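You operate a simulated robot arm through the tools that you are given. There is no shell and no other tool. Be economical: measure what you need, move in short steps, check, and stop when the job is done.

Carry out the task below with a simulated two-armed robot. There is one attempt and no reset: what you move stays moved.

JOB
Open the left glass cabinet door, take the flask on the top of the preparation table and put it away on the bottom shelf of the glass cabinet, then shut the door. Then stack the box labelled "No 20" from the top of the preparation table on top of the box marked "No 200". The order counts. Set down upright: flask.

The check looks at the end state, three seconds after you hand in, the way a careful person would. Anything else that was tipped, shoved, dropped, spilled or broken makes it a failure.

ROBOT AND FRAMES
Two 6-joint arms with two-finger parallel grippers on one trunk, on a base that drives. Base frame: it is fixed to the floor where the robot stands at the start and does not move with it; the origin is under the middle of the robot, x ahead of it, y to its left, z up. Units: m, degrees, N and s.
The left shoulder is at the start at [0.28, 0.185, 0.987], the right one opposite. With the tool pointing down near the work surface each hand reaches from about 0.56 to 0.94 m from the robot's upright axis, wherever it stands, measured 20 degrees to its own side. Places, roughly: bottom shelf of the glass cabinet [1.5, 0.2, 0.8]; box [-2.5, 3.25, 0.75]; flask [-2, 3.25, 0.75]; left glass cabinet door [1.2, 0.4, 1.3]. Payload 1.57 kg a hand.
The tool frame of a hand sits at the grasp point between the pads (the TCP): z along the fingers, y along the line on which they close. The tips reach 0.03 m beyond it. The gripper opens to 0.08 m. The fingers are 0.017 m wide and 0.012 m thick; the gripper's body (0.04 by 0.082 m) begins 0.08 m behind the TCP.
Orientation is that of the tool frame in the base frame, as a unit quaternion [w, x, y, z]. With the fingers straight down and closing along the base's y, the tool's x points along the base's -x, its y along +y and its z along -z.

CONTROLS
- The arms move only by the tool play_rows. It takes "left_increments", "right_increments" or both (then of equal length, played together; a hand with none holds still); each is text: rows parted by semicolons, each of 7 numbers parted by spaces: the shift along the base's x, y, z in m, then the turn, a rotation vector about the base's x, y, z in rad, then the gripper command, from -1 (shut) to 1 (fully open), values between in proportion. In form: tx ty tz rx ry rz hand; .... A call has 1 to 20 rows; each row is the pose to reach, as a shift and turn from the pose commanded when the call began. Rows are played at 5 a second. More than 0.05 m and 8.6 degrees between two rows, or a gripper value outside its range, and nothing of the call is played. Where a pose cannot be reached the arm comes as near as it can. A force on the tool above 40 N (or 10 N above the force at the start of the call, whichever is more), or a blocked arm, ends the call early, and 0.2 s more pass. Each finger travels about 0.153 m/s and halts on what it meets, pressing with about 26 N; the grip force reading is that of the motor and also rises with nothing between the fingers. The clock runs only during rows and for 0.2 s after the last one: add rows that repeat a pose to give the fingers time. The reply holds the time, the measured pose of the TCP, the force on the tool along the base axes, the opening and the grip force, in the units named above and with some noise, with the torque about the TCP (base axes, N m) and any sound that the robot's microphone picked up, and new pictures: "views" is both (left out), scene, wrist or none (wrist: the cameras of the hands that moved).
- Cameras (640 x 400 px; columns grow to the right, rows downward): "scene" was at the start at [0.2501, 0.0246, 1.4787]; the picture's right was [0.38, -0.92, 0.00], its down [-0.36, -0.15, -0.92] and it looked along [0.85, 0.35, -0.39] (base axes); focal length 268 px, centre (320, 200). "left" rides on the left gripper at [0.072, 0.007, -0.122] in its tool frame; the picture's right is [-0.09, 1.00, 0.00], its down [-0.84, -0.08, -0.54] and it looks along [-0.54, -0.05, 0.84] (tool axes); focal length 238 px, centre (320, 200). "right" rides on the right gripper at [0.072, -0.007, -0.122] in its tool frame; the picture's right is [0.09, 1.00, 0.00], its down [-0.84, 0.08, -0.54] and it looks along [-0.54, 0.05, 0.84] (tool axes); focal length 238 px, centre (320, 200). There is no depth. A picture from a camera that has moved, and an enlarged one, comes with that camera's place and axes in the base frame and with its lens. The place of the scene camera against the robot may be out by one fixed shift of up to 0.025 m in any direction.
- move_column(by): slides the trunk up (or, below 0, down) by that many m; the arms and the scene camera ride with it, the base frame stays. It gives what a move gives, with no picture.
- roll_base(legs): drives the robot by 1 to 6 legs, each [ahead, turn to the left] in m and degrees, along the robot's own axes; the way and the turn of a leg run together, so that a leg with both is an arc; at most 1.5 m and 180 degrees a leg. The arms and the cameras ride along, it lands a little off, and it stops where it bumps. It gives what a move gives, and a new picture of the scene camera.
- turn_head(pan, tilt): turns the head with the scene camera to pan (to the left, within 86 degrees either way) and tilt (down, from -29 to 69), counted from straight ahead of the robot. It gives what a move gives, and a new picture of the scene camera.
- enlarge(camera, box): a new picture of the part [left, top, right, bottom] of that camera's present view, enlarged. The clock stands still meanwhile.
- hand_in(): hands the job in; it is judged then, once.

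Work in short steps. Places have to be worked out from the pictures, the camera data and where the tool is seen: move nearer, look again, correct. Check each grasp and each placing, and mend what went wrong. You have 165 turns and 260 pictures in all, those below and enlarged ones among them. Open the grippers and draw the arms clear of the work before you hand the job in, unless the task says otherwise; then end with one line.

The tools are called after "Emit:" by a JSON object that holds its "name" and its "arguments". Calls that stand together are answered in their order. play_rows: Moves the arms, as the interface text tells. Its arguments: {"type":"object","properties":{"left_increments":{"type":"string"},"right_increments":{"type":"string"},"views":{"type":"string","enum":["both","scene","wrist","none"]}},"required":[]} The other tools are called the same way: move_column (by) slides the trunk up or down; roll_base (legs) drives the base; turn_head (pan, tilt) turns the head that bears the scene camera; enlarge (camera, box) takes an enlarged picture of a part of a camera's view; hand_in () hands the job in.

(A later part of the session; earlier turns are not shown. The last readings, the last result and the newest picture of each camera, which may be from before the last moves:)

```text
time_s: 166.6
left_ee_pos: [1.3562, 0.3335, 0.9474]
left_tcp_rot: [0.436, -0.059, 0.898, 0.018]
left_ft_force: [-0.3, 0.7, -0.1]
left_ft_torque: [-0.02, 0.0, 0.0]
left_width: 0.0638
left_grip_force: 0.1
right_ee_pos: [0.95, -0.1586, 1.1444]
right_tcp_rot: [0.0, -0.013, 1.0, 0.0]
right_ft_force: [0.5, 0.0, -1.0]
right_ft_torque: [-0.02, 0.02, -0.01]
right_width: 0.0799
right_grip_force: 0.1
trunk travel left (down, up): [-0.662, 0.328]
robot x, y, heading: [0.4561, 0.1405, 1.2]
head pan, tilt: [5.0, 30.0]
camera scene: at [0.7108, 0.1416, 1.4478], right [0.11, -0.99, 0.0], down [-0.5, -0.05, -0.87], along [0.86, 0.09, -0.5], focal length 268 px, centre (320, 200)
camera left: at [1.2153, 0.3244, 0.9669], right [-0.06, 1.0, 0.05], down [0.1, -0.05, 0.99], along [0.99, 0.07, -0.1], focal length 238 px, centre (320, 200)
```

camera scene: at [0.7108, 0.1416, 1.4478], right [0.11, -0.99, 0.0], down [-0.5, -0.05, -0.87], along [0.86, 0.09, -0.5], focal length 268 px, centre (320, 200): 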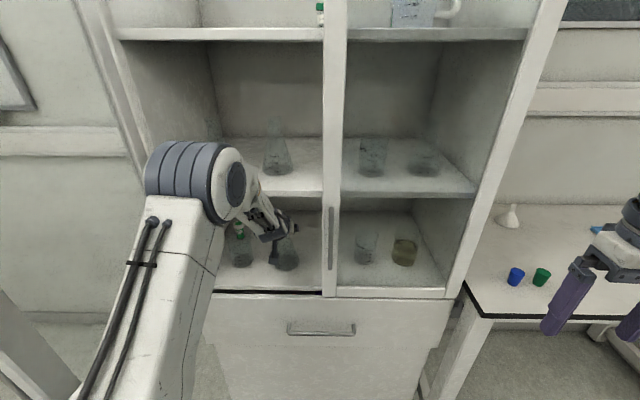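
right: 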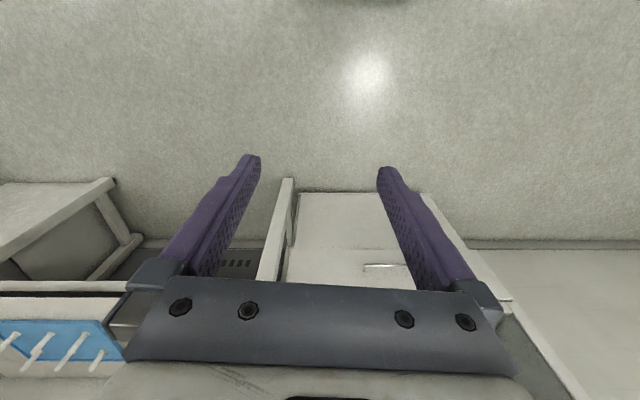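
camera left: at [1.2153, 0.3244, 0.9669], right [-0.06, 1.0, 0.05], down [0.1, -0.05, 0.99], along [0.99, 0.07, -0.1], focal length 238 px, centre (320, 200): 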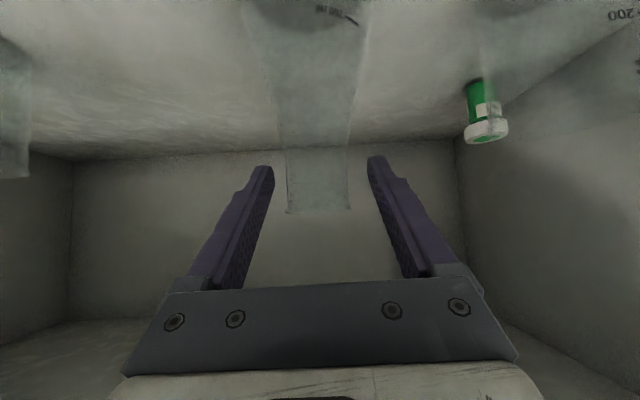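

The flask stands free between the open fingers. I draw the hand straight back.

Emit:
{"name": "play_rows", "arguments": {"left_increments": "-0.02 -0.002 0 0 0 0 0.6;-0.045 -0.004 0 0 0 0 0.8;-0.07 -0.007 0 0 0 0 0.8;-0.095 -0.01 0 0 0 0 0.8;-0.12 -0.012 0 0 0 0 0.8;-0.12 -0.012 0 0 0 0 0.8", "views": "both"}}

```text
time_s: 168.0
left_ee_pos: [1.2334, 0.3208, 0.947]
left_tcp_rot: [0.435, -0.059, 0.898, 0.02]
left_ft_force: [-0.3, 0.4, 0.6]
left_ft_torque: [-0.01, 0.0, -0.01]
left_width: 0.072
left_grip_force: 0.0
right_ee_pos: [0.9504, -0.1599, 1.1435]
right_tcp_rot: [0.0, -0.013, 1.0, 0.0]
right_ft_force: [1.1, 0.1, 0.5]
right_ft_torque: [-0.01, 0.01, 0.05]
right_width: 0.0798
right_grip_force: 0.0
trunk travel left (down, up): [-0.662, 0.328]
robot x, y, heading: [0.4588, 0.1391, 1.2]
head pan, tilt: [5.0, 30.0]
camera scene: at [0.7107, 0.1416, 1.4478], right [0.11, -0.99, 0.0], down [-0.5, -0.05, -0.87], along [0.86, 0.09, -0.5], focal length 268 px, centre (320, 200)
camera left: at [1.0939, 0.3115, 0.9667], right [-0.07, 1.0, 0.06], down [0.1, -0.05, 0.99], along [0.99, 0.07, -0.1], focal length 238 px, centre (320, 200)
```

scene: 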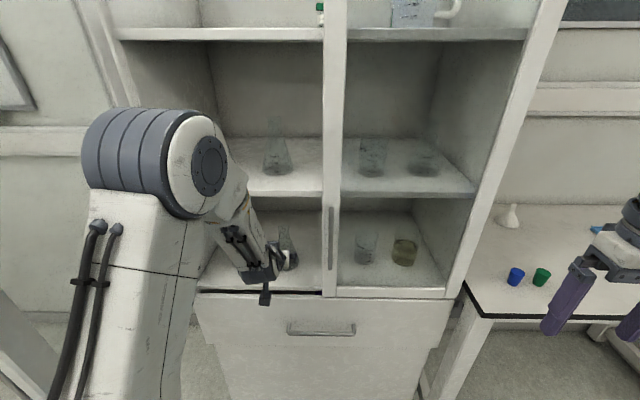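
left: 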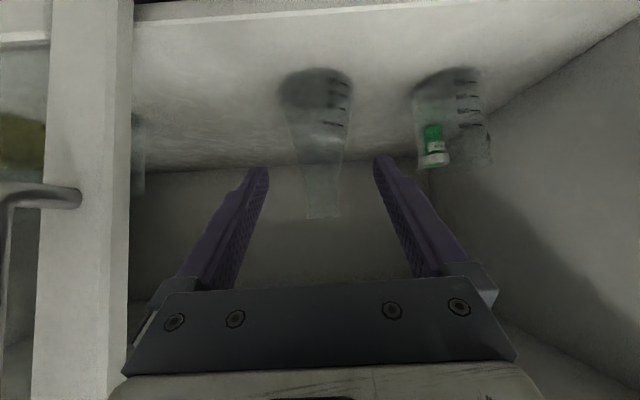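

The flask stands upright well inside the shelf. Now I back out to get the left hand around the outside of the open door.

Emit:
{"name": "roll_base", "arguments": {"legs": [[-0.42, 0]]}}

Emit:
{"name": "turn_head", "arguments": {"pan": 20, "tilt": 25}}

```text
time_s: 170.6
left_ee_pos: [0.8085, 0.3224, 0.9472]
left_tcp_rot: [0.434, -0.067, 0.898, 0.024]
left_ft_force: [0.5, 0.1, 0.6]
left_ft_torque: [-0.02, -0.02, -0.06]
left_width: 0.0722
left_grip_force: 0.1
right_ee_pos: [0.5345, -0.1633, 1.1436]
right_tcp_rot: [0.0, -0.022, 1.0, 0.001]
right_ft_force: [1.0, -0.3, -0.5]
right_ft_torque: [0.01, 0.01, -0.01]
right_width: 0.0798
right_grip_force: 0.1
trunk travel left (down, up): [-0.662, 0.328]
robot x, y, heading: [0.0331, 0.1288, 2.2]
head pan, tilt: [5.0, 30.0]
camera scene: at [0.288, 0.1337, 1.4478], right [0.12, -0.99, 0.0], down [-0.5, -0.06, -0.87], along [0.86, 0.11, -0.5], focal length 268 px, centre (320, 200)
```

scene: 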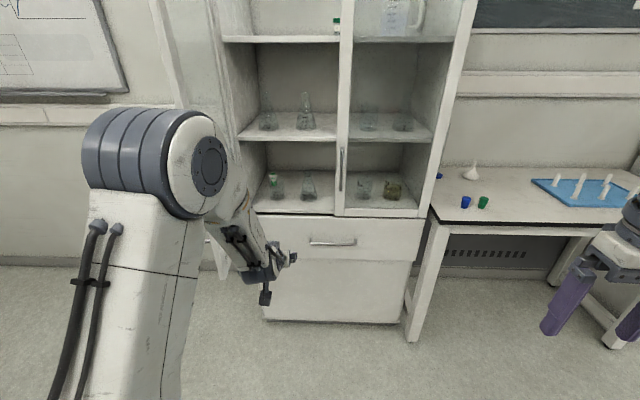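

```text
time_s: 171.3
left_ee_pos: [0.8083, 0.3233, 0.9465]
left_tcp_rot: [0.435, -0.067, 0.898, 0.024]
left_ft_force: [-0.1, -0.6, 0.6]
left_ft_torque: [-0.03, 0.02, 0.01]
left_width: 0.0719
left_grip_force: 0.0
right_ee_pos: [0.5326, -0.1628, 1.143]
right_tcp_rot: [0.0, -0.022, 1.0, -0.001]
right_ft_force: [-0.1, -0.5, 0.1]
right_ft_torque: [0.01, 0.01, 0.02]
right_width: 0.08
right_grip_force: 0.0
trunk travel left (down, up): [-0.662, 0.328]
robot x, y, heading: [0.0342, 0.1264, 2.5]
head pan, tilt: [20.0, 25.0]
camera scene: at [0.2834, 0.1571, 1.4558], right [0.38, -0.93, 0.0], down [-0.39, -0.16, -0.91], along [0.84, 0.34, -0.42], focal length 268 px, centre (320, 200)
```

scene: 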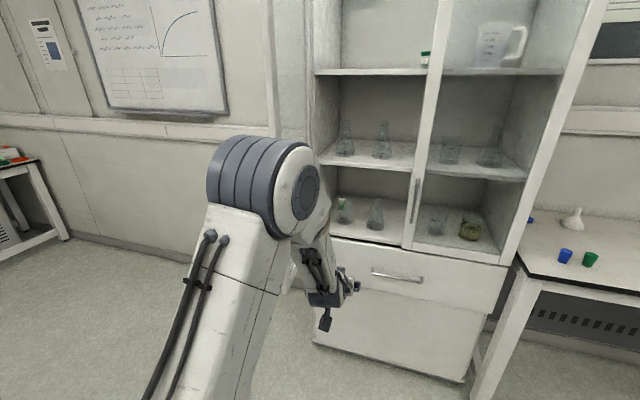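

All shelf items look upright. I back up a bit more, raise, then swing the closed left hand out to the left with its fingers angled to the right.

Emit:
{"name": "roll_base", "arguments": {"legs": [[-0.15, 0]]}}

Emit:
{"name": "move_column", "arguments": {"by": 0.22}}

Emit:
{"name": "play_rows", "arguments": {"left_increments": "-0.015 0.035 0.01 0 0 -0.1 -1;-0.03 0.07 0.02 0 0 -0.2 -1;-0.045 0.105 0.02 0 0 -0.3 -1;-0.06 0.14 0.02 0 0 -0.4 -1;-0.075 0.175 0.02 0 0 -0.5 -1;-0.09 0.21 0.02 0 0 -0.6 -1;-0.105 0.245 0.02 0 0 -0.7 -1;-0.12 0.275 0.02 0 0 -0.8 -1;-0.13 0.3 0.02 0 0 -0.9 -1;-0.13 0.3 0.02 0 0 -0.9 -1", "views": "both"}}

```text
time_s: 172.7
left_ee_pos: [0.6565, 0.3151, 0.9464]
left_tcp_rot: [0.435, -0.066, 0.898, 0.024]
left_ft_force: [-0.5, -0.8, -0.3]
left_ft_torque: [0.01, 0.01, -0.01]
left_width: 0.0718
left_grip_force: 0.0
right_ee_pos: [0.3811, -0.17, 1.1442]
right_tcp_rot: [-0.001, -0.02, 1.0, -0.001]
right_ft_force: [-0.6, -0.3, 0.1]
right_ft_torque: [0.0, 0.01, 0.01]
right_width: 0.0801
right_grip_force: 0.0
trunk travel left (down, up): [-0.662, 0.328]
robot x, y, heading: [-0.1183, 0.1161, 1.8]
head pan, tilt: [20.0, 25.0]
camera scene: at [0.1323, 0.1508, 1.4557], right [0.37, -0.93, 0.0], down [-0.39, -0.16, -0.91], along [0.84, 0.34, -0.42], focal length 268 px, centre (320, 200)
```

scene: 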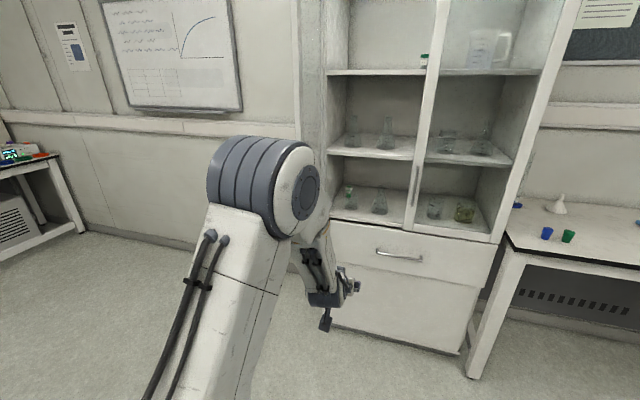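

```text
time_s: 175.0
left_ee_pos: [0.6566, 0.3151, 1.1674]
left_tcp_rot: [0.435, -0.066, 0.898, 0.024]
left_ft_force: [-0.5, 0.0, -0.2]
left_ft_torque: [-0.02, 0.01, 0.01]
left_width: 0.072
left_grip_force: 0.1
right_ee_pos: [0.3813, -0.1716, 1.3646]
right_tcp_rot: [-0.001, -0.02, 1.0, 0.001]
right_ft_force: [0.5, 0.4, 0.2]
right_ft_torque: [-0.02, -0.02, 0.0]
right_width: 0.08
right_grip_force: 0.0
trunk travel left (down, up): [-0.882, 0.108]
robot x, y, heading: [-0.1156, 0.122, 2.0]
head pan, tilt: [20.0, 25.0]
```

```text
time_s: 177.2
left_ee_pos: [0.4871, 0.0639, 1.1904]
left_tcp_rot: [0.418, 0.246, 0.867, -0.112]
left_ft_force: [0.3, -0.2, 0.3]
left_ft_torque: [0.02, 0.01, -0.01]
left_width: 0.0001
left_grip_force: 20.3
left hand out of reach, approached as far as the arm can: row 1, 2, 3, 4, 5, 6, 7, 8, 9, 10
right_ee_pos: [0.3804, -0.1708, 1.3643]
right_tcp_rot: [0.0, -0.02, 1.0, 0.0]
right_ft_force: [-0.3, -0.4, 0.1]
right_ft_torque: [-0.02, -0.02, -0.01]
right_width: 0.0802
right_grip_force: 0.1
trunk travel left (down, up): [-0.882, 0.108]
robot x, y, heading: [-0.1205, 0.1246, 2.1]
head pan, tilt: [20.0, 25.0]
camera scene: at [0.1319, 0.1509, 1.6758], right [0.37, -0.93, 0.0], down [-0.39, -0.16, -0.91], along [0.84, 0.34, -0.42], focal length 268 px, centre (320, 200)
camera left: at [0.3723, 0.1426, 1.2115], right [0.57, 0.82, 0.08], down [0.04, -0.13, 0.99], along [0.82, -0.56, -0.11], focal length 238 px, centre (320, 200)
```

scene: 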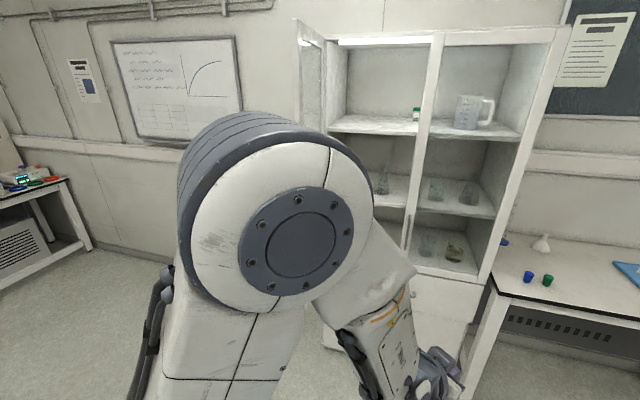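
left: 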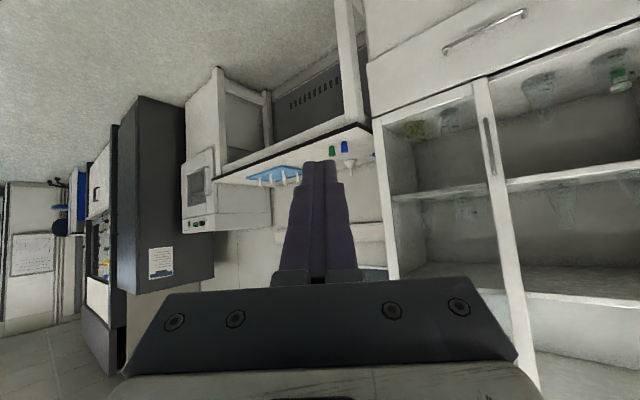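

The IK wandered with that yaw. A straight-down closed hand will do as a pusher instead. I first restore the yaw, then turn the fingers down.

Emit:
{"name": "play_rows", "arguments": {"left_increments": "0.02 0.03 0 0 0 0.1 -1;0.04 0.06 0 0 0 0.2 -1;0.06 0.09 0 0 0 0.3 -1;0.08 0.12 0 0 0 0.4 -1;0.1 0.15 0 0 0 0.5 -1;0.13 0.18 0 0 0 0.6 -1;0.15 0.21 0 0 0 0.68 -1;0.17 0.24 0 0 0 0.68 -1;0.17 0.24 0 0 0 0.68 -1", "views": "none"}}

Emit:
{"name": "play_rows", "arguments": {"left_increments": "0 0 0.01 0 0.14 0 -1;0 0.01 0.02 0 0.28 0 -1;0 0.02 0.03 0 0.42 0 -1;0 0.03 0.04 0 0.56 0 -1;0 0.04 0.05 0 0.7 0 -1;0 0.05 0.06 0 0.84 0 -1;0 0.06 0.06 0 0.97 0 -1;0 0.06 0.06 0 0.97 0 -1", "views": "scene"}}

```text
time_s: 179.2
left_ee_pos: [0.6561, 0.2896, 1.2112]
left_tcp_rot: [0.431, -0.059, 0.9, 0.036]
left_ft_force: [1.0, 0.8, -0.9]
left_ft_torque: [0.0, 0.0, -0.01]
left_width: 0.0
left_grip_force: 21.4
right_ee_pos: [0.3816, -0.1709, 1.3635]
right_tcp_rot: [0.0, -0.02, 1.0, 0.0]
right_ft_force: [-0.2, 0.0, 0.4]
right_ft_torque: [0.01, 0.0, 0.02]
right_width: 0.08
right_grip_force: 0.0
trunk travel left (down, up): [-0.882, 0.108]
robot x, y, heading: [-0.121, 0.12, 1.9]
head pan, tilt: [20.0, 25.0]
```

```text
time_s: 181.0
left_ee_pos: [0.6575, 0.3523, 1.2732]
left_tcp_rot: [-0.04, -0.034, 0.997, 0.058]
left_ft_force: [-0.2, -0.1, -0.5]
left_ft_torque: [-0.01, 0.02, 0.0]
left_width: 0.0
left_grip_force: 21.1
left hand out of reach, approached as far as the arm can: row 1, 2, 3
right_ee_pos: [0.3807, -0.1696, 1.3639]
right_tcp_rot: [0.0, -0.02, 1.0, 0.0]
right_ft_force: [0.1, 0.7, 0.3]
right_ft_torque: [0.03, -0.03, 0.0]
right_width: 0.08
right_grip_force: 0.1
trunk travel left (down, up): [-0.882, 0.108]
robot x, y, heading: [-0.1186, 0.123, 1.8]
head pan, tilt: [20.0, 25.0]
camera scene: at [0.1322, 0.151, 1.6757], right [0.37, -0.93, 0.0], down [-0.39, -0.16, -0.91], along [0.84, 0.34, -0.42], focal length 268 px, centre (320, 200)
```

scene: 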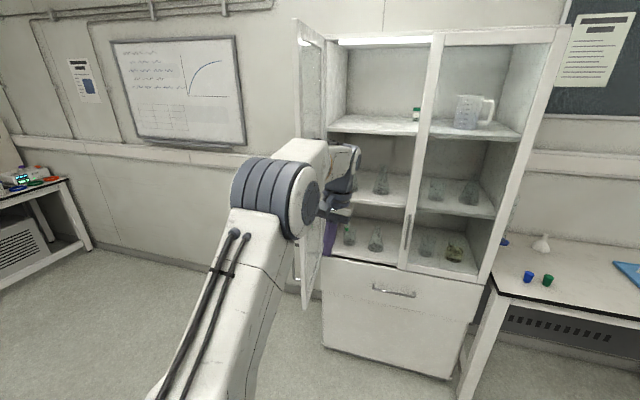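

Fingers are down and closed; the door's free edge is at about (0.85, 0.51). I move the hand left to y ≈ 0.63, still in front of the door, then drive ahead so it lies outside the door.

Emit:
{"name": "play_rows", "arguments": {"left_increments": "-0.03 0.03 0 0 0 0 -1;-0.06 0.06 0 0 0 0 -1;-0.09 0.1 0 0 0 0 -1;-0.11 0.14 0 0 0 0 -1;-0.11 0.18 0 0 0 0 -1;-0.11 0.22 0 0 0 0 -1;-0.11 0.26 0 0 0 0 -1;-0.11 0.285 0 0 0 0 -1;-0.11 0.285 0 0 0 0 -1", "views": "none"}}

Emit:
{"name": "turn_head", "arguments": {"pan": 30, "tilt": 25}}

```text
time_s: 183.0
left_ee_pos: [0.5449, 0.639, 1.2732]
left_tcp_rot: [-0.039, -0.035, 0.997, 0.058]
left_ft_force: [0.2, -0.3, -0.5]
left_ft_torque: [0.0, -0.01, 0.02]
left_width: 0.0001
left_grip_force: 21.1
right_ee_pos: [0.3807, -0.1703, 1.3644]
right_tcp_rot: [0.0, -0.021, 1.0, -0.001]
right_ft_force: [0.5, -0.5, 0.5]
right_ft_torque: [-0.01, 0.03, -0.01]
right_width: 0.0799
right_grip_force: 0.1
trunk travel left (down, up): [-0.882, 0.108]
robot x, y, heading: [-0.1178, 0.1212, 1.9]
head pan, tilt: [20.0, 25.0]
```

```text
time_s: 183.8
left_ee_pos: [0.5463, 0.6385, 1.2746]
left_tcp_rot: [-0.039, -0.035, 0.997, 0.058]
left_ft_force: [0.6, -0.6, -0.6]
left_ft_torque: [-0.03, -0.02, -0.05]
left_width: 0.0003
left_grip_force: 21.8
right_ee_pos: [0.3807, -0.1714, 1.3639]
right_tcp_rot: [0.0, -0.019, 1.0, 0.0]
right_ft_force: [0.1, 0.1, 0.0]
right_ft_torque: [-0.03, 0.02, 0.0]
right_width: 0.08
right_grip_force: 0.1
trunk travel left (down, up): [-0.882, 0.108]
robot x, y, heading: [-0.1167, 0.1212, 1.9]
head pan, tilt: [30.0, 25.0]
camera scene: at [0.1247, 0.1652, 1.6758], right [0.53, -0.85, 0.0], down [-0.36, -0.22, -0.91], along [0.77, 0.48, -0.42], focal length 268 px, centre (320, 200)
```

scene: 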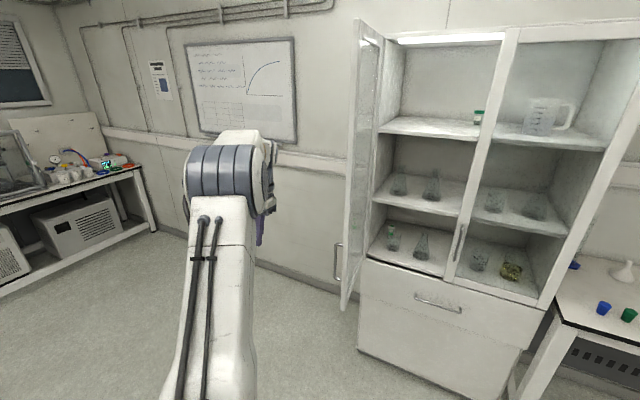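

The door and hand are clearly visible. I drive ahead 0.31 m so the hand sits outside the door near its free edge.

Emit:
{"name": "roll_base", "arguments": {"legs": [[0.31, 0]]}}

```text
time_s: 185.8
left_ee_pos: [0.8514, 0.6428, 1.2746]
left_tcp_rot: [-0.039, -0.031, 0.997, 0.057]
left_ft_force: [-1.0, -0.6, 0.9]
left_ft_torque: [0.03, 0.0, -0.01]
left_width: 0.0
left_grip_force: 21.0
right_ee_pos: [0.6819, -0.1642, 1.3636]
right_tcp_rot: [-0.001, -0.016, 1.0, 0.0]
right_ft_force: [0.6, -0.2, 0.2]
right_ft_torque: [0.0, 0.02, 0.02]
right_width: 0.08
right_grip_force: 0.0
trunk travel left (down, up): [-0.882, 0.108]
robot x, y, heading: [0.1864, 0.1357, 1.9]
head pan, tilt: [30.0, 25.0]
camera scene: at [0.4272, 0.173, 1.6758], right [0.52, -0.85, 0.0], down [-0.36, -0.22, -0.91], along [0.77, 0.47, -0.42], focal length 268 px, centre (320, 200)
```

scene: 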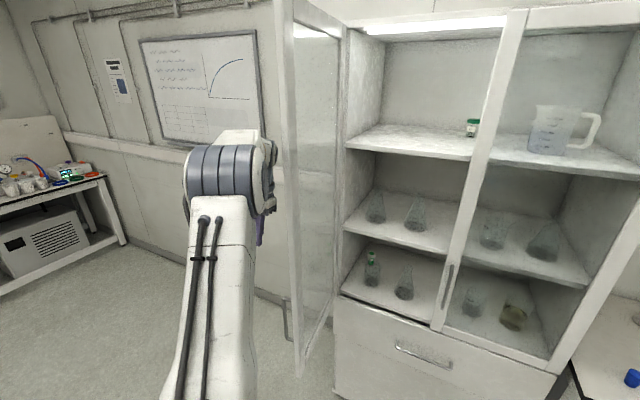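

I shift the hand slightly inward and sweep right along the closing arc.

Emit:
{"name": "play_rows", "arguments": {"left_increments": "0.017 0 0 0 0 0 -1;0.034 0 0 0 0 0 -1;0.036 -0.022 0 0 0 0 -1;0.036 -0.043 0 0 0 0 -1;0.038 -0.063 0 0 0 0 -1;0.039 -0.083 0 0 0 0 -1;0.041 -0.1 0 0 0 0 -1;0.041 -0.115 0 0 0 0 -1;0.046 -0.143 0 0 0 0 -1;0.049 -0.158 0 0 0 0 -1;0.052 -0.172 0 0 0 0 -1;0.057 -0.186 0 0 0 0 -1;0.062 -0.199 0 0 0 0 -1;0.073 -0.226 0 0 0 0 -1", "views": "scene"}}

```text
time_s: 188.8
left_ee_pos: [0.9239, 0.4165, 1.2737]
left_tcp_rot: [-0.039, -0.031, 0.997, 0.058]
left_ft_force: [0.0, 0.2, 0.0]
left_ft_torque: [-0.02, 0.0, 0.01]
left_width: 0.0
left_grip_force: 21.5
right_ee_pos: [0.6815, -0.1643, 1.364]
right_tcp_rot: [0.0, -0.017, 1.0, -0.001]
right_ft_force: [0.4, 0.7, -0.6]
right_ft_torque: [-0.02, 0.05, 0.02]
right_width: 0.08
right_grip_force: 0.0
trunk travel left (down, up): [-0.882, 0.108]
robot x, y, heading: [0.1848, 0.1304, 1.7]
head pan, tilt: [30.0, 25.0]
camera scene: at [0.4273, 0.1731, 1.6758], right [0.52, -0.85, 0.0], down [-0.36, -0.22, -0.91], along [0.77, 0.47, -0.42], focal length 268 px, centre (320, 200)
```

scene: 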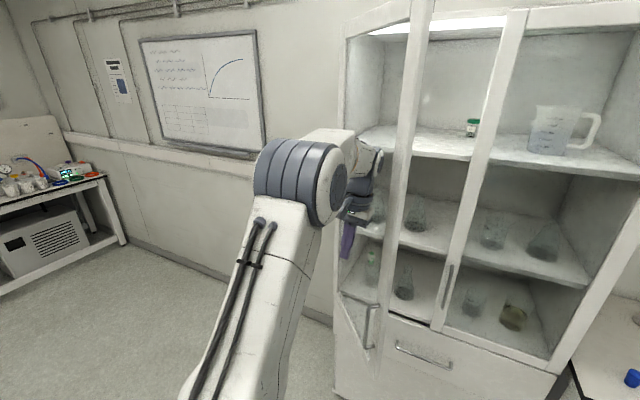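

The door swung partly closed. I keep following the arc with gentle motion.

Emit:
{"name": "play_rows", "arguments": {"left_increments": "0.015 -0.025 0 0 0 0 -1;0.03 -0.049 0 0 0 0 -1;0.05 -0.071 0 0 0 0 -1;0.07 -0.092 0 0 0 0 -1;0.09 -0.11 0 0 0 0 -1;0.11 -0.127 0 0 0 0 -1;0.13 -0.14 0 0 0 0 -1;0.13 -0.14 0 0 0 0 -1", "views": "scene"}}

```text
time_s: 190.6
left_ee_pos: [1.0277, 0.2796, 1.2659]
left_tcp_rot: [-0.04, -0.031, 0.997, 0.058]
left_ft_force: [-0.6, 0.9, 0.3]
left_ft_torque: [-0.01, -0.01, 0.0]
left_width: 0.0001
left_grip_force: 20.9
left hand out of reach, approached as far as the arm can: row 6, 7, 8
right_ee_pos: [0.6809, -0.1641, 1.3638]
right_tcp_rot: [0.0, -0.017, 1.0, 0.0]
right_ft_force: [0.2, 0.4, 0.4]
right_ft_torque: [-0.03, 0.0, 0.0]
right_width: 0.08
right_grip_force: 0.0
trunk travel left (down, up): [-0.882, 0.108]
robot x, y, heading: [0.1819, 0.1344, 1.7]
head pan, tilt: [30.0, 25.0]
camera scene: at [0.4275, 0.1729, 1.6758], right [0.52, -0.85, 0.0], down [-0.36, -0.22, -0.91], along [0.77, 0.47, -0.42], focal length 268 px, centre (320, 200)
```

scene: 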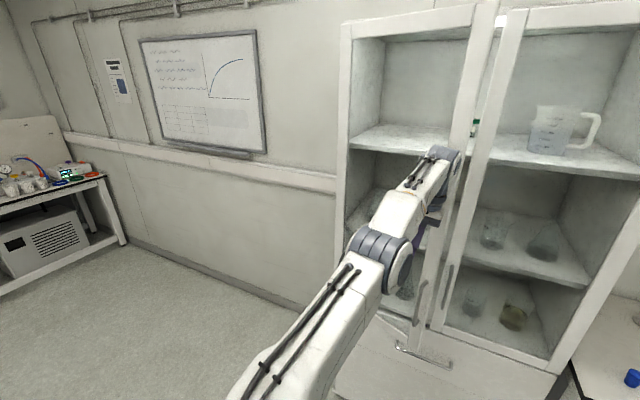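

Nearly closed, and the arm is at its limit. I shift the hand in front of the stile and drive the base forward to push the rest.

Emit:
{"name": "play_rows", "arguments": {"left_increments": "-0.02 -0.02 0 0 0 0 -1;-0.04 -0.04 0 0 0 0 -1;-0.04 -0.04 0 0 0 0 -1", "views": "none"}}

Emit:
{"name": "roll_base", "arguments": {"legs": [[0.15, 0]]}}

```text
time_s: 191.4
left_ee_pos: [0.9866, 0.2409, 1.2655]
left_tcp_rot: [-0.038, -0.031, 0.997, 0.058]
left_ft_force: [0.2, -0.3, 0.7]
left_ft_torque: [0.04, 0.02, -0.01]
left_width: 0.0
left_grip_force: 21.7
right_ee_pos: [0.6816, -0.1638, 1.3634]
right_tcp_rot: [0.0, -0.017, 1.0, 0.0]
right_ft_force: [0.1, 0.6, -0.7]
right_ft_torque: [0.01, -0.02, -0.03]
right_width: 0.08
right_grip_force: 0.1
trunk travel left (down, up): [-0.882, 0.108]
robot x, y, heading: [0.1836, 0.1339, 1.7]
head pan, tilt: [30.0, 25.0]
```

```text
time_s: 192.8
left_ee_pos: [1.1371, 0.2459, 1.2661]
left_tcp_rot: [-0.039, -0.032, 0.997, 0.058]
left_ft_force: [-0.8, -0.3, 0.1]
left_ft_torque: [-0.02, 0.0, 0.05]
left_width: 0.0
left_grip_force: 21.3
right_ee_pos: [0.8325, -0.1595, 1.3634]
right_tcp_rot: [0.0, -0.017, 1.0, 0.0]
right_ft_force: [1.1, 0.6, -0.2]
right_ft_torque: [-0.02, 0.03, 0.02]
right_width: 0.0801
right_grip_force: 0.0
trunk travel left (down, up): [-0.882, 0.108]
robot x, y, heading: [0.3328, 0.1357, 1.6]
head pan, tilt: [30.0, 25.0]
camera scene: at [0.5772, 0.1776, 1.6758], right [0.53, -0.85, 0.0], down [-0.36, -0.22, -0.91], along [0.77, 0.48, -0.42], focal length 268 px, centre (320, 200)
```

scene: 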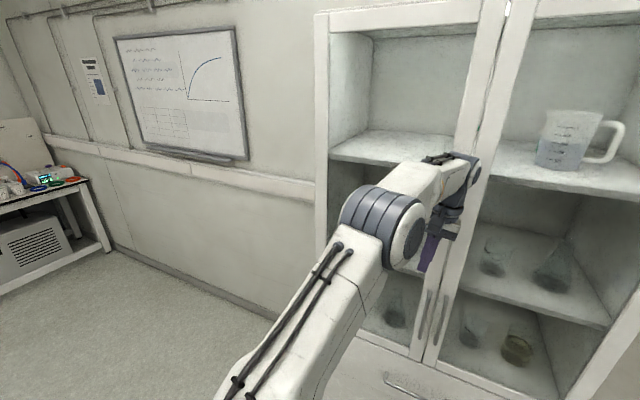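

The door is almost shut. I press forward slowly with the arm until there is firm resistance.

Emit:
{"name": "play_rows", "arguments": {"left_increments": "0.015 0 0 0 0 0 -1;0.03 0 0 0 0 0 -1;0.04 0 0 0 0 0 -1;0.05 0 0 0 0 0 -1;0.06 0 0 0 0 0 -1;0.07 0 0 0 0 0 -1;0.08 0 0 0 0 0 -1;0.09 0 0 0 0 0 -1;0.1 0 0 0 0 0 -1", "views": "both"}}

```text
time_s: 194.8
left_ee_pos: [1.1759, 0.2492, 1.2549]
left_tcp_rot: [-0.038, -0.032, 0.997, 0.058]
left_ft_force: [0.1, 0.8, -0.1]
left_ft_torque: [0.0, -0.02, -0.03]
left_width: 0.0002
left_grip_force: 21.7
left hand out of reach, approached as far as the arm can: row 3, 4, 5, 6, 7, 8, 9
right_ee_pos: [0.8303, -0.1603, 1.3639]
right_tcp_rot: [0.001, -0.018, 1.0, 0.0]
right_ft_force: [0.1, -0.4, 0.0]
right_ft_torque: [0.0, -0.02, 0.01]
right_width: 0.0799
right_grip_force: 0.0
trunk travel left (down, up): [-0.882, 0.108]
robot x, y, heading: [0.3317, 0.1345, 1.6]
head pan, tilt: [30.0, 25.0]
camera scene: at [0.577, 0.1774, 1.6759], right [0.53, -0.85, 0.0], down [-0.36, -0.22, -0.91], along [0.77, 0.48, -0.42], focal length 268 px, centre (320, 200)
camera left: at [1.1138, 0.2376, 1.383], right [0.03, 0.99, 0.11], down [0.88, -0.08, 0.47], along [0.47, 0.08, -0.88], focal length 238 px, centre (320, 200)
```

scene: 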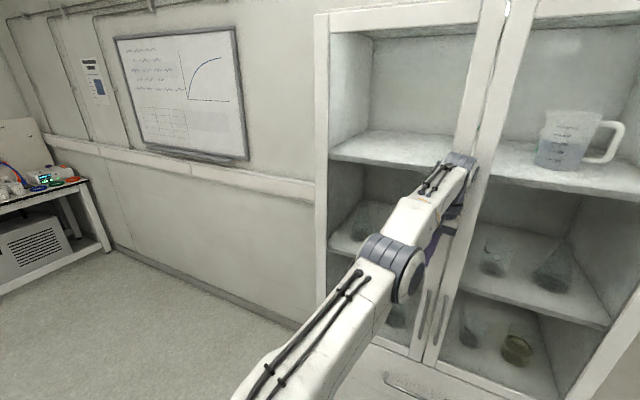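
left: 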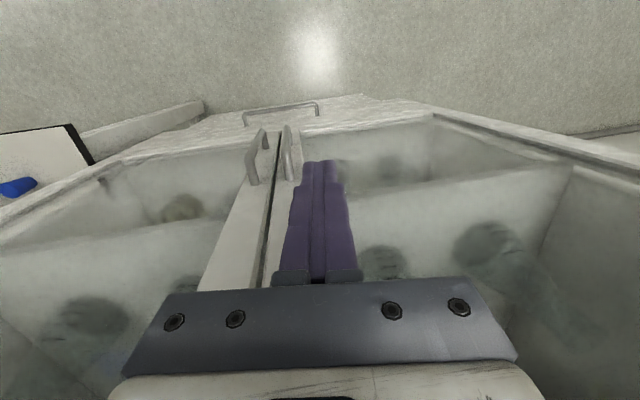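

No contact yet and the arm is at its limit. I pull the hand back, drive closer, and press with the arm again.

Emit:
{"name": "play_rows", "arguments": {"left_increments": "-0.04 -0.005 0.01 0 0 0 -1;-0.08 -0.01 0.01 0 0 0 -1;-0.1 -0.015 0.01 0 0 0 -1;-0.1 -0.015 0.01 0 0 0 -1", "views": "none"}}

Emit:
{"name": "roll_base", "arguments": {"legs": [[0.1, 0]]}}

Emit:
{"name": "play_rows", "arguments": {"left_increments": "0.01 0 0 0 0 0 -1;0.02 0 0 0 0 0 -1;0.03 0 0 0 0 0 -1;0.04 0 0 0 0 0 -1;0.05 0 0 0 0 0 -1;0.06 0 0 0 0 0 -1;0.07 0 0 0 0 0 -1;0.08 0 0 0 0 0 -1;0.09 0 0 0 0 0 -1;0.1 0 0 0 0 0 -1", "views": "both"}}

```text
time_s: 195.8
left_ee_pos: [1.0785, 0.2343, 1.2617]
left_tcp_rot: [-0.039, -0.032, 0.997, 0.058]
left_ft_force: [0.9, -0.4, -0.5]
left_ft_torque: [0.01, 0.02, 0.01]
left_width: 0.0001
left_grip_force: 21.2
right_ee_pos: [0.8312, -0.1595, 1.3628]
right_tcp_rot: [0.0, -0.018, 1.0, 0.0]
right_ft_force: [0.5, -0.7, 0.0]
right_ft_torque: [0.0, 0.0, -0.04]
right_width: 0.08
right_grip_force: 0.0
trunk travel left (down, up): [-0.882, 0.108]
robot x, y, heading: [0.3307, 0.1309, 1.4]
head pan, tilt: [30.0, 25.0]
```

```text
time_s: 196.9
left_ee_pos: [1.1768, 0.2352, 1.2624]
left_tcp_rot: [-0.038, -0.032, 0.997, 0.058]
left_ft_force: [-0.5, -0.6, 0.2]
left_ft_torque: [-0.01, 0.03, 0.04]
left_width: 0.0001
left_grip_force: 20.7
right_ee_pos: [0.9308, -0.1569, 1.3648]
right_tcp_rot: [0.001, -0.018, 1.0, 0.0]
right_ft_force: [0.4, 0.2, 0.2]
right_ft_torque: [-0.01, -0.01, -0.01]
right_width: 0.08
right_grip_force: 0.1
trunk travel left (down, up): [-0.882, 0.108]
robot x, y, heading: [0.4341, 0.1377, 1.5]
head pan, tilt: [30.0, 25.0]
camera scene: at [0.6765, 0.1803, 1.6759], right [0.52, -0.85, 0.0], down [-0.36, -0.22, -0.91], along [0.77, 0.48, -0.42], focal length 268 px, centre (320, 200)
```

scene: 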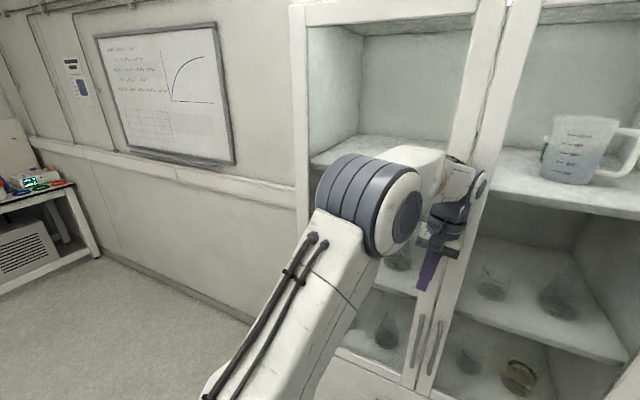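

```text
time_s: 198.3
left_ee_pos: [1.1392, 0.2445, 1.2621]
left_tcp_rot: [-0.124, -0.015, 0.989, 0.076]
left_ft_force: [0.7, 0.2, 0.5]
left_ft_torque: [0.01, 0.04, -0.03]
left_width: 0.0
left_grip_force: 21.6
right_ee_pos: [0.9387, -0.1517, 1.3805]
right_tcp_rot: [0.042, -0.013, 0.999, -0.019]
right_ft_force: [0.1, -0.2, 0.6]
right_ft_torque: [0.04, 0.11, -0.02]
right_width: 0.0801
right_grip_force: 0.1
trunk travel left (down, up): [-0.882, 0.108]
robot x, y, heading: [0.4349, 0.141, 1.4]
head pan, tilt: [30.0, 25.0]
stopped in row 6 (left hand): the arm was blocked; the commanded pose is now the measured one
camera scene: at [0.5533, 0.1728, 1.7114], right [0.52, -0.85, 0.03], down [-0.29, -0.22, -0.93], along [0.8, 0.48, -0.36], focal length 268 px, centre (320, 200)
camera left: at [1.1003, 0.2296, 1.398], right [0.08, 0.99, 0.13], down [0.95, -0.12, 0.3], along [0.31, 0.1, -0.94], focal length 238 px, centre (320, 200)
```

scene: 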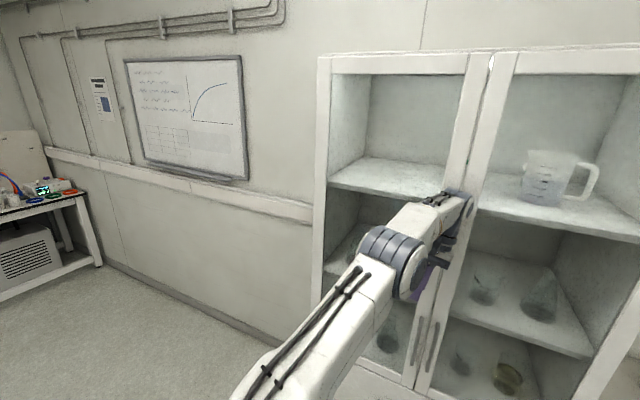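
left: 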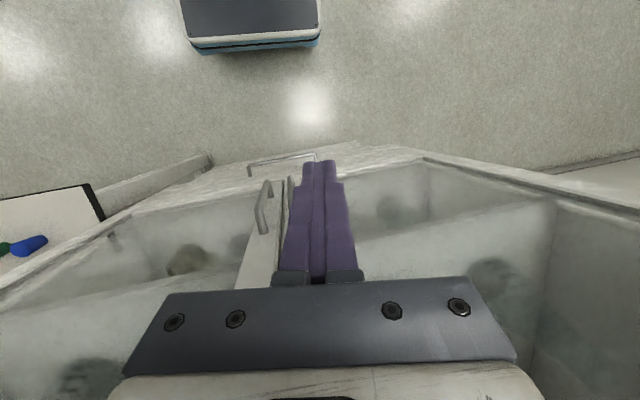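

The push met firm resistance and tipped the robot back by about 5°, so the door should be shut. I relieve this at once by drawing the hand back.

Emit:
{"name": "play_rows", "arguments": {"left_increments": "-0.02 0 0 0 0 0 -1;-0.04 0 0 0 0 0 -1;-0.06 0 0 0 0 0 -1;-0.08 0 0 0 0 0 -1;-0.1 0 0 0 0 0 -1;-0.1 0 0 0 0 0 -1;-0.1 0 0 0 0 0 -1", "views": "scene"}}

```text
time_s: 198.6
left_ee_pos: [1.1191, 0.2504, 1.2539]
left_tcp_rot: [-0.171, 0.003, 0.982, 0.081]
left_ft_force: [5.4, 1.6, -2.6]
left_ft_torque: [-0.04, 0.6, 0.1]
left_width: 0.0
left_grip_force: 21.2
right_ee_pos: [1.0072, -0.1381, 1.3844]
right_tcp_rot: [0.098, -0.013, 0.994, -0.041]
right_ft_force: [0.0, -0.7, 1.8]
right_ft_torque: [0.08, 0.05, 0.0]
right_width: 0.0802
right_grip_force: 0.0
trunk travel left (down, up): [-0.882, 0.108]
robot x, y, heading: [0.4333, 0.1357, 1.4]
head pan, tilt: [30.0, 25.0]
stopped in row 1 (left hand): the arm was blocked; the commanded pose is now the measured one
camera scene: at [0.5397, 0.1726, 1.7116], right [0.52, -0.85, 0.04], down [-0.29, -0.22, -0.93], along [0.81, 0.47, -0.36], focal length 268 px, centre (320, 200)
```

scene: 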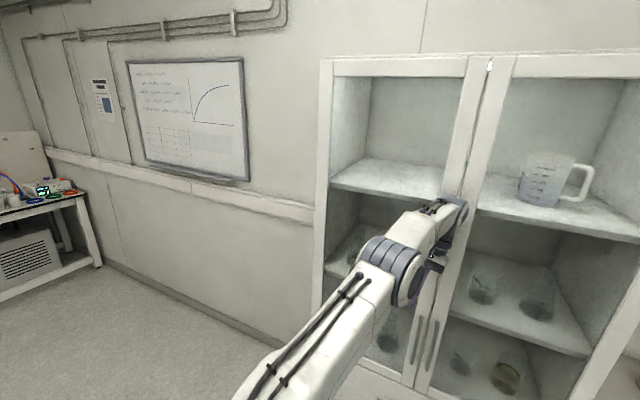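

The body is still rocking. I hold still for a moment to see whether it settles.

Emit:
{"name": "play_rows", "arguments": {"left_increments": "0 0 0 0 0 0 -1;0 0 0 0 0 0 -1;0 0 0 0 0 0 -1", "views": "none"}}

```text
time_s: 198.9
left_ee_pos: [1.1007, 0.2591, 1.2471]
left_tcp_rot: [-0.216, 0.022, 0.973, 0.083]
left_ft_force: [-2.3, 0.9, -1.5]
left_ft_torque: [-0.03, -0.06, 0.0]
left_width: 0.0001
left_grip_force: 21.2
right_ee_pos: [1.0577, -0.1241, 1.3773]
right_tcp_rot: [0.125, -0.014, 0.991, -0.052]
right_ft_force: [-0.4, -0.6, 0.2]
right_ft_torque: [0.05, -0.08, 0.05]
right_width: 0.0801
right_grip_force: 0.0
trunk travel left (down, up): [-0.882, 0.108]
robot x, y, heading: [0.4277, 0.1393, 1.4]
head pan, tilt: [30.0, 25.0]
stopped in row 1 (left hand): the arm was blocked; the commanded pose is now the measured one
```

The clock has run only 0.6 s since then. I take a still picture (no time passes) to see the present tilt.

Emit:
{"name": "enlarge", "arguments": {"camera": "scene", "box": [0, 0, 640, 400]}}

Emit:
{"name": "enlarge", "arguments": {"camera": "right", "box": [0, 0, 640, 400]}}

```text
1.00 times, centred on (320, 200) of scene (not enlarged: the box is as wide or as high as the picture)
camera zoom: at [0.5266, 0.1715, 1.7128], right [0.52, -0.85, 0.04], down [-0.28, -0.22, -0.94], along [0.81, 0.47, -0.35], focal length 268 px, centre (320, 200)
```

zoom: 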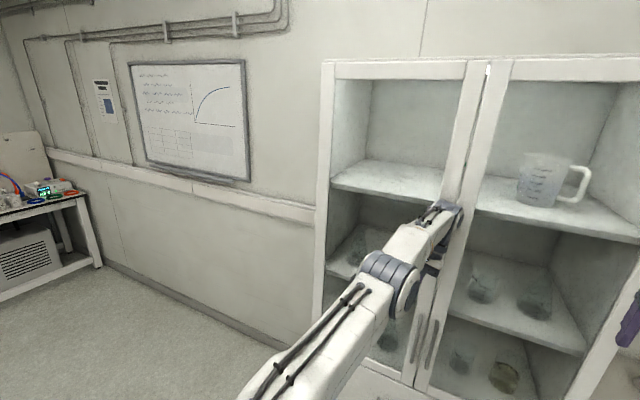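

```text
1.00 times, centred on (320, 200) of right (not enlarged: the box is as wide or as high as the picture)
camera zoom: at [0.9589, -0.1216, 1.4783], right [-0.1, 0.99, -0.13], down [0.68, 0.16, 0.72], along [0.73, -0.01, -0.68], focal length 238 px, centre (320, 200)
```

zoom: 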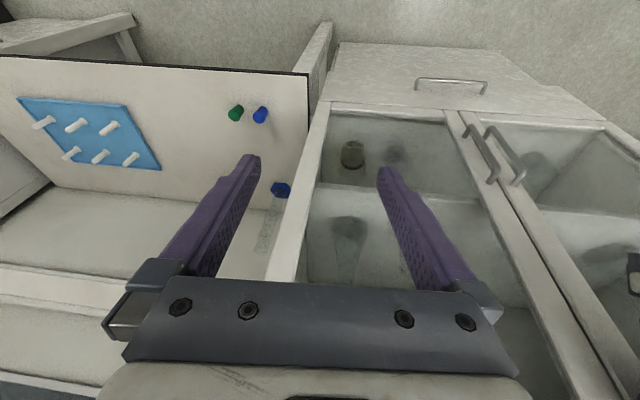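

The left wrist link is propped against the closed door and holds the robot tilted. Backing the base away should relieve this.

Emit:
{"name": "roll_base", "arguments": {"legs": [[-0.1, 0]]}}

```text
time_s: 199.7
left_ee_pos: [1.1018, 0.2731, 1.2014]
left_tcp_rot: [-0.212, 0.053, 0.973, 0.079]
left_ft_force: [-0.4, -0.8, 3.8]
left_ft_torque: [0.04, -0.27, -0.06]
left_width: 0.0
left_grip_force: 20.8
right_ee_pos: [1.1276, -0.1029, 1.328]
right_tcp_rot: [0.101, -0.019, 0.993, -0.059]
right_ft_force: [-1.0, -0.6, 0.9]
right_ft_torque: [0.04, -0.05, 0.06]
right_width: 0.0797
right_grip_force: 0.1
trunk travel left (down, up): [-0.882, 0.108]
robot x, y, heading: [0.4166, 0.1377, 1.4]
head pan, tilt: [30.0, 25.0]
stopped in leg 1: the robot was blocked; the commanded pose is now the measured one
camera scene: at [0.5152, 0.17, 1.7122], right [0.52, -0.85, 0.04], down [-0.28, -0.22, -0.94], along [0.81, 0.47, -0.35], focal length 268 px, centre (320, 200)
```

scene: 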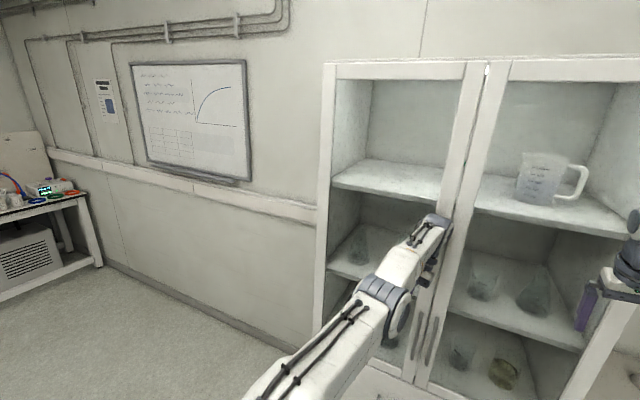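

Both hands have drifted while the body is tilted, the right one toward the right door. I pull both hands back together.

Emit:
{"name": "play_rows", "arguments": {"left_increments": "-0.03 0 0 0 0 0 -1;-0.06 0 0 0 0 0 -1;-0.09 0 0 0 0 0 -1;-0.12 0 0 0 0 0 -1", "right_increments": "-0.04 -0.01 0 0 0 0 1;-0.08 -0.02 0 0 0 0 1;-0.12 -0.03 0 0 0 0 1;-0.16 -0.04 0 0 0 0 1", "views": "scene"}}

```text
time_s: 200.0
left_ee_pos: [1.0936, 0.2812, 1.1895]
left_tcp_rot: [-0.232, 0.072, 0.967, 0.079]
left_ft_force: [0.4, 1.3, -4.5]
left_ft_torque: [-0.04, 0.15, 0.02]
left_width: 0.0
left_grip_force: 21.1
right_ee_pos: [1.133, -0.0989, 1.2959]
right_tcp_rot: [0.064, -0.021, 0.996, -0.059]
right_ft_force: [-0.5, -1.6, 2.0]
right_ft_torque: [0.09, -0.04, 0.01]
right_width: 0.08
right_grip_force: 0.0
trunk travel left (down, up): [-0.882, 0.108]
robot x, y, heading: [0.4127, 0.1393, 1.3]
head pan, tilt: [30.0, 25.0]
stopped in row 1 (right hand): the arm was blocked; the commanded pose is now the measured one
camera scene: at [0.5121, 0.169, 1.7125], right [0.52, -0.85, 0.04], down [-0.28, -0.22, -0.94], along [0.81, 0.47, -0.35], focal length 268 px, centre (320, 200)
```

scene: 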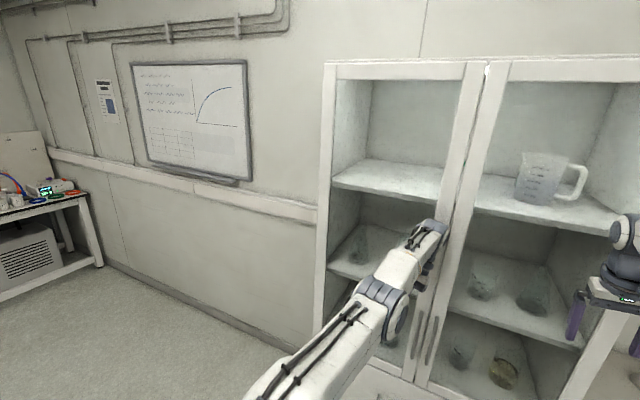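

I let a little time pass with only a head motion, to see where the body and arms settle.

Emit:
{"name": "turn_head", "arguments": {"pan": -10, "tilt": 45}}

```text
time_s: 201.1
left_ee_pos: [1.0851, 0.2842, 1.1832]
left_tcp_rot: [-0.257, 0.075, 0.96, 0.079]
left_ft_force: [0.2, 0.7, -0.6]
left_ft_torque: [-0.01, 0.01, -0.04]
left_width: 0.0001
left_grip_force: 21.8
right_ee_pos: [1.134, -0.0974, 1.2949]
right_tcp_rot: [0.066, -0.021, 0.996, -0.059]
right_ft_force: [0.1, 0.6, 0.3]
right_ft_torque: [0.02, 0.07, -0.01]
right_width: 0.08
right_grip_force: 0.1
trunk travel left (down, up): [-0.882, 0.108]
robot x, y, heading: [0.4118, 0.1344, 2.1]
head pan, tilt: [-10.0, 45.0]
camera scene: at [0.5175, 0.1096, 1.6816], right [-0.13, -0.99, -0.02], down [-0.64, 0.1, -0.77], along [0.76, -0.09, -0.64], focal length 268 px, centre (320, 200)
```

scene: 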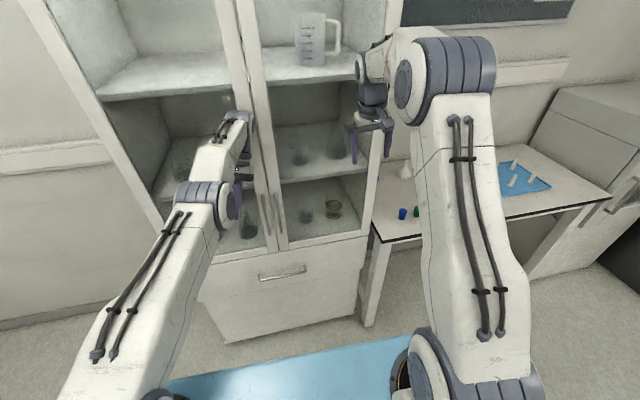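

It has settled. The left fingers are tilted backward, so the wrist ahead of them is what presses the door. I move the hand back and rotate the wrist away from the door.

Emit:
{"name": "play_rows", "arguments": {"left_increments": "-0.045 0 0.01 0 -0.14 0 -1;-0.09 0 0.02 0 -0.28 0 -1;-0.13 0 0.03 0 -0.4 0 -1", "views": "none"}}

Emit:
{"name": "play_rows", "arguments": {"left_increments": "-0.045 0 0.01 0 -0.14 0 -1;-0.09 0 0.02 0 -0.28 0 -1;-0.13 0 0.03 0 -0.4 0 -1", "views": "scene"}}

```text
time_s: 201.4
left_ee_pos: [1.0833, 0.2877, 1.1649]
left_tcp_rot: [-0.256, 0.083, 0.96, 0.076]
left_ft_force: [-1.4, 1.2, -3.7]
left_ft_torque: [-0.09, -0.01, 0.04]
left_width: 0.0
left_grip_force: 21.0
right_ee_pos: [1.1392, -0.0896, 1.257]
right_tcp_rot: [0.001, -0.025, 0.998, -0.059]
right_ft_force: [-0.1, -0.2, 3.0]
right_ft_torque: [0.11, -0.09, 0.05]
right_width: 0.08
right_grip_force: 0.1
trunk travel left (down, up): [-0.882, 0.108]
robot x, y, heading: [0.4082, 0.1314, 2.6]
head pan, tilt: [-10.0, 45.0]
stopped in row 1 (right hand): the arm was blocked; the commanded pose is now the measured one
```

```text
time_s: 201.7
left_ee_pos: [1.0671, 0.2969, 1.1521]
left_tcp_rot: [-0.301, 0.106, 0.945, 0.071]
left_ft_force: [-0.9, 0.1, 0.2]
left_ft_torque: [0.0, -0.12, -0.05]
left_width: 0.0
left_grip_force: 21.8
right_ee_pos: [1.1322, -0.0852, 1.2191]
right_tcp_rot: [-0.073, -0.031, 0.995, -0.057]
right_ft_force: [-0.6, -0.6, 0.4]
right_ft_torque: [0.05, -0.13, 0.03]
right_width: 0.0801
right_grip_force: 0.1
trunk travel left (down, up): [-0.882, 0.108]
robot x, y, heading: [0.4064, 0.1306, 2.6]
head pan, tilt: [-10.0, 45.0]
stopped in row 1 (left hand): the arm was blocked; the commanded pose is now the measured one
camera scene: at [0.5165, 0.1087, 1.6814], right [-0.13, -0.99, -0.02], down [-0.64, 0.1, -0.76], along [0.76, -0.09, -0.65], focal length 268 px, centre (320, 200)
```

scene: 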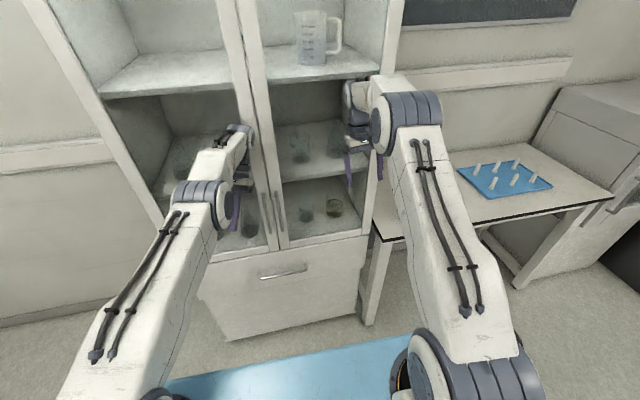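

The left wrist has moved off a little. I try backing the base again in a short leg.

Emit:
{"name": "roll_base", "arguments": {"legs": [[-0.05, 0]]}}

Emit:
{"name": "enlarge", "arguments": {"camera": "left", "box": [0, 0, 640, 400]}}

```text
time_s: 202.4
left_ee_pos: [1.0714, 0.3109, 1.0902]
left_tcp_rot: [-0.289, 0.129, 0.946, 0.067]
left_ft_force: [2.8, -1.0, 2.8]
left_ft_torque: [0.03, -0.01, -0.03]
left_width: 0.0002
left_grip_force: 21.6
right_ee_pos: [1.1039, -0.0731, 1.1438]
right_tcp_rot: [-0.223, -0.059, 0.972, -0.049]
right_ft_force: [-0.8, -0.3, 2.1]
right_ft_torque: [0.05, -0.19, -0.01]
right_width: 0.0799
right_grip_force: 0.0
trunk travel left (down, up): [-0.882, 0.108]
robot x, y, heading: [0.4045, 0.1347, 2.4]
head pan, tilt: [-10.0, 45.0]
stopped in leg 1: the robot was blocked; the commanded pose is now the measured one
camera scene: at [0.5166, 0.1092, 1.6798], right [-0.13, -0.99, -0.02], down [-0.64, 0.1, -0.76], along [0.76, -0.09, -0.65], focal length 268 px, centre (320, 200)
```

scene: 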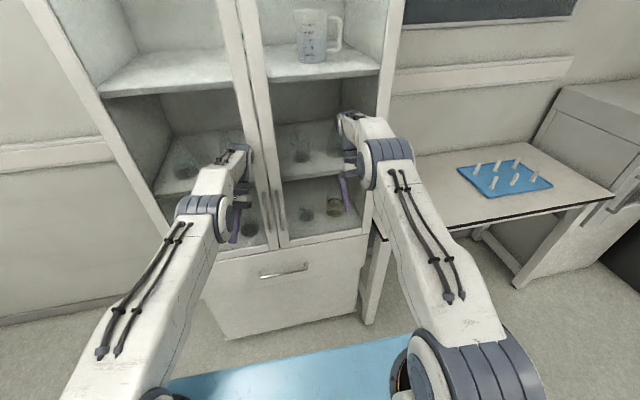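

```text
1.00 times, centred on (320, 200) of left (not enlarged: the box is as wide or as high as the picture)
camera zoom: at [1.0802, 0.3078, 1.2321], right [0.35, 0.94, 0.0], down [0.93, -0.35, -0.03], along [-0.03, 0.01, -1.0], focal length 238 px, centre (320, 200)
```

zoom: 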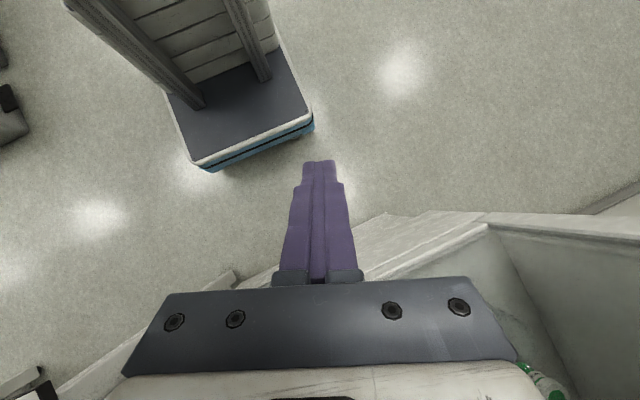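

I check with the right-hand camera whether the left wrist really still touches the door.

Emit:
{"name": "enlarge", "arguments": {"camera": "right", "box": [0, 0, 640, 400]}}

Emit:
{"name": "enlarge", "arguments": {"camera": "scene", "box": [140, 90, 420, 270]}}

```text
1.00 times, centred on (320, 200) of right (not enlarged: the box is as wide or as high as the picture)
camera zoom: at [1.0926, -0.0717, 1.285], right [-0.22, 0.98, -0.03], down [0.97, 0.22, 0.11], along [0.12, 0.0, -0.99], focal length 238 px, centre (320, 200)
```

zoom: 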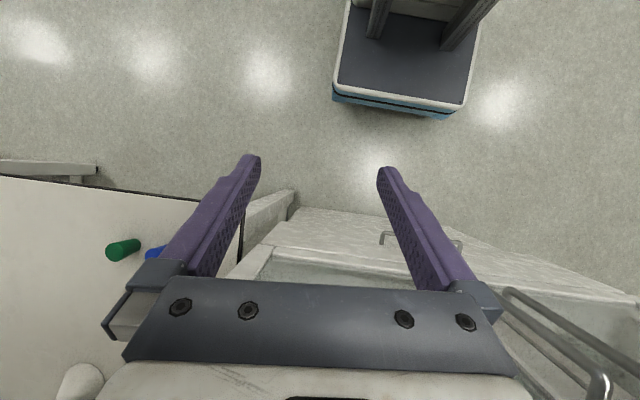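

```text
2.22 times, centred on (280, 180) of scene
camera zoom: at [0.5166, 0.1092, 1.6798], right [-0.13, -0.99, -0.02], down [-0.64, 0.1, -0.76], along [0.76, -0.09, -0.65], focal length 594 px, centre (409, 244)
```

zoom: 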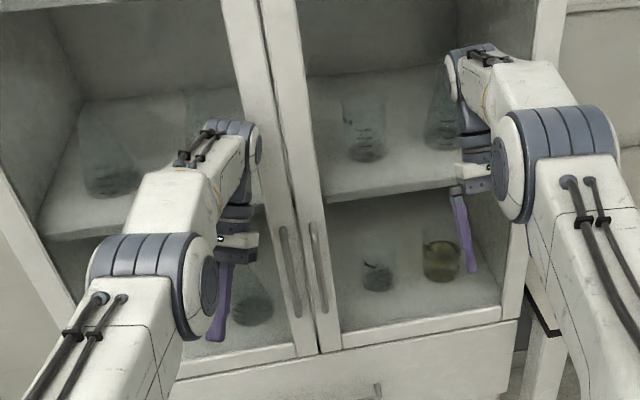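

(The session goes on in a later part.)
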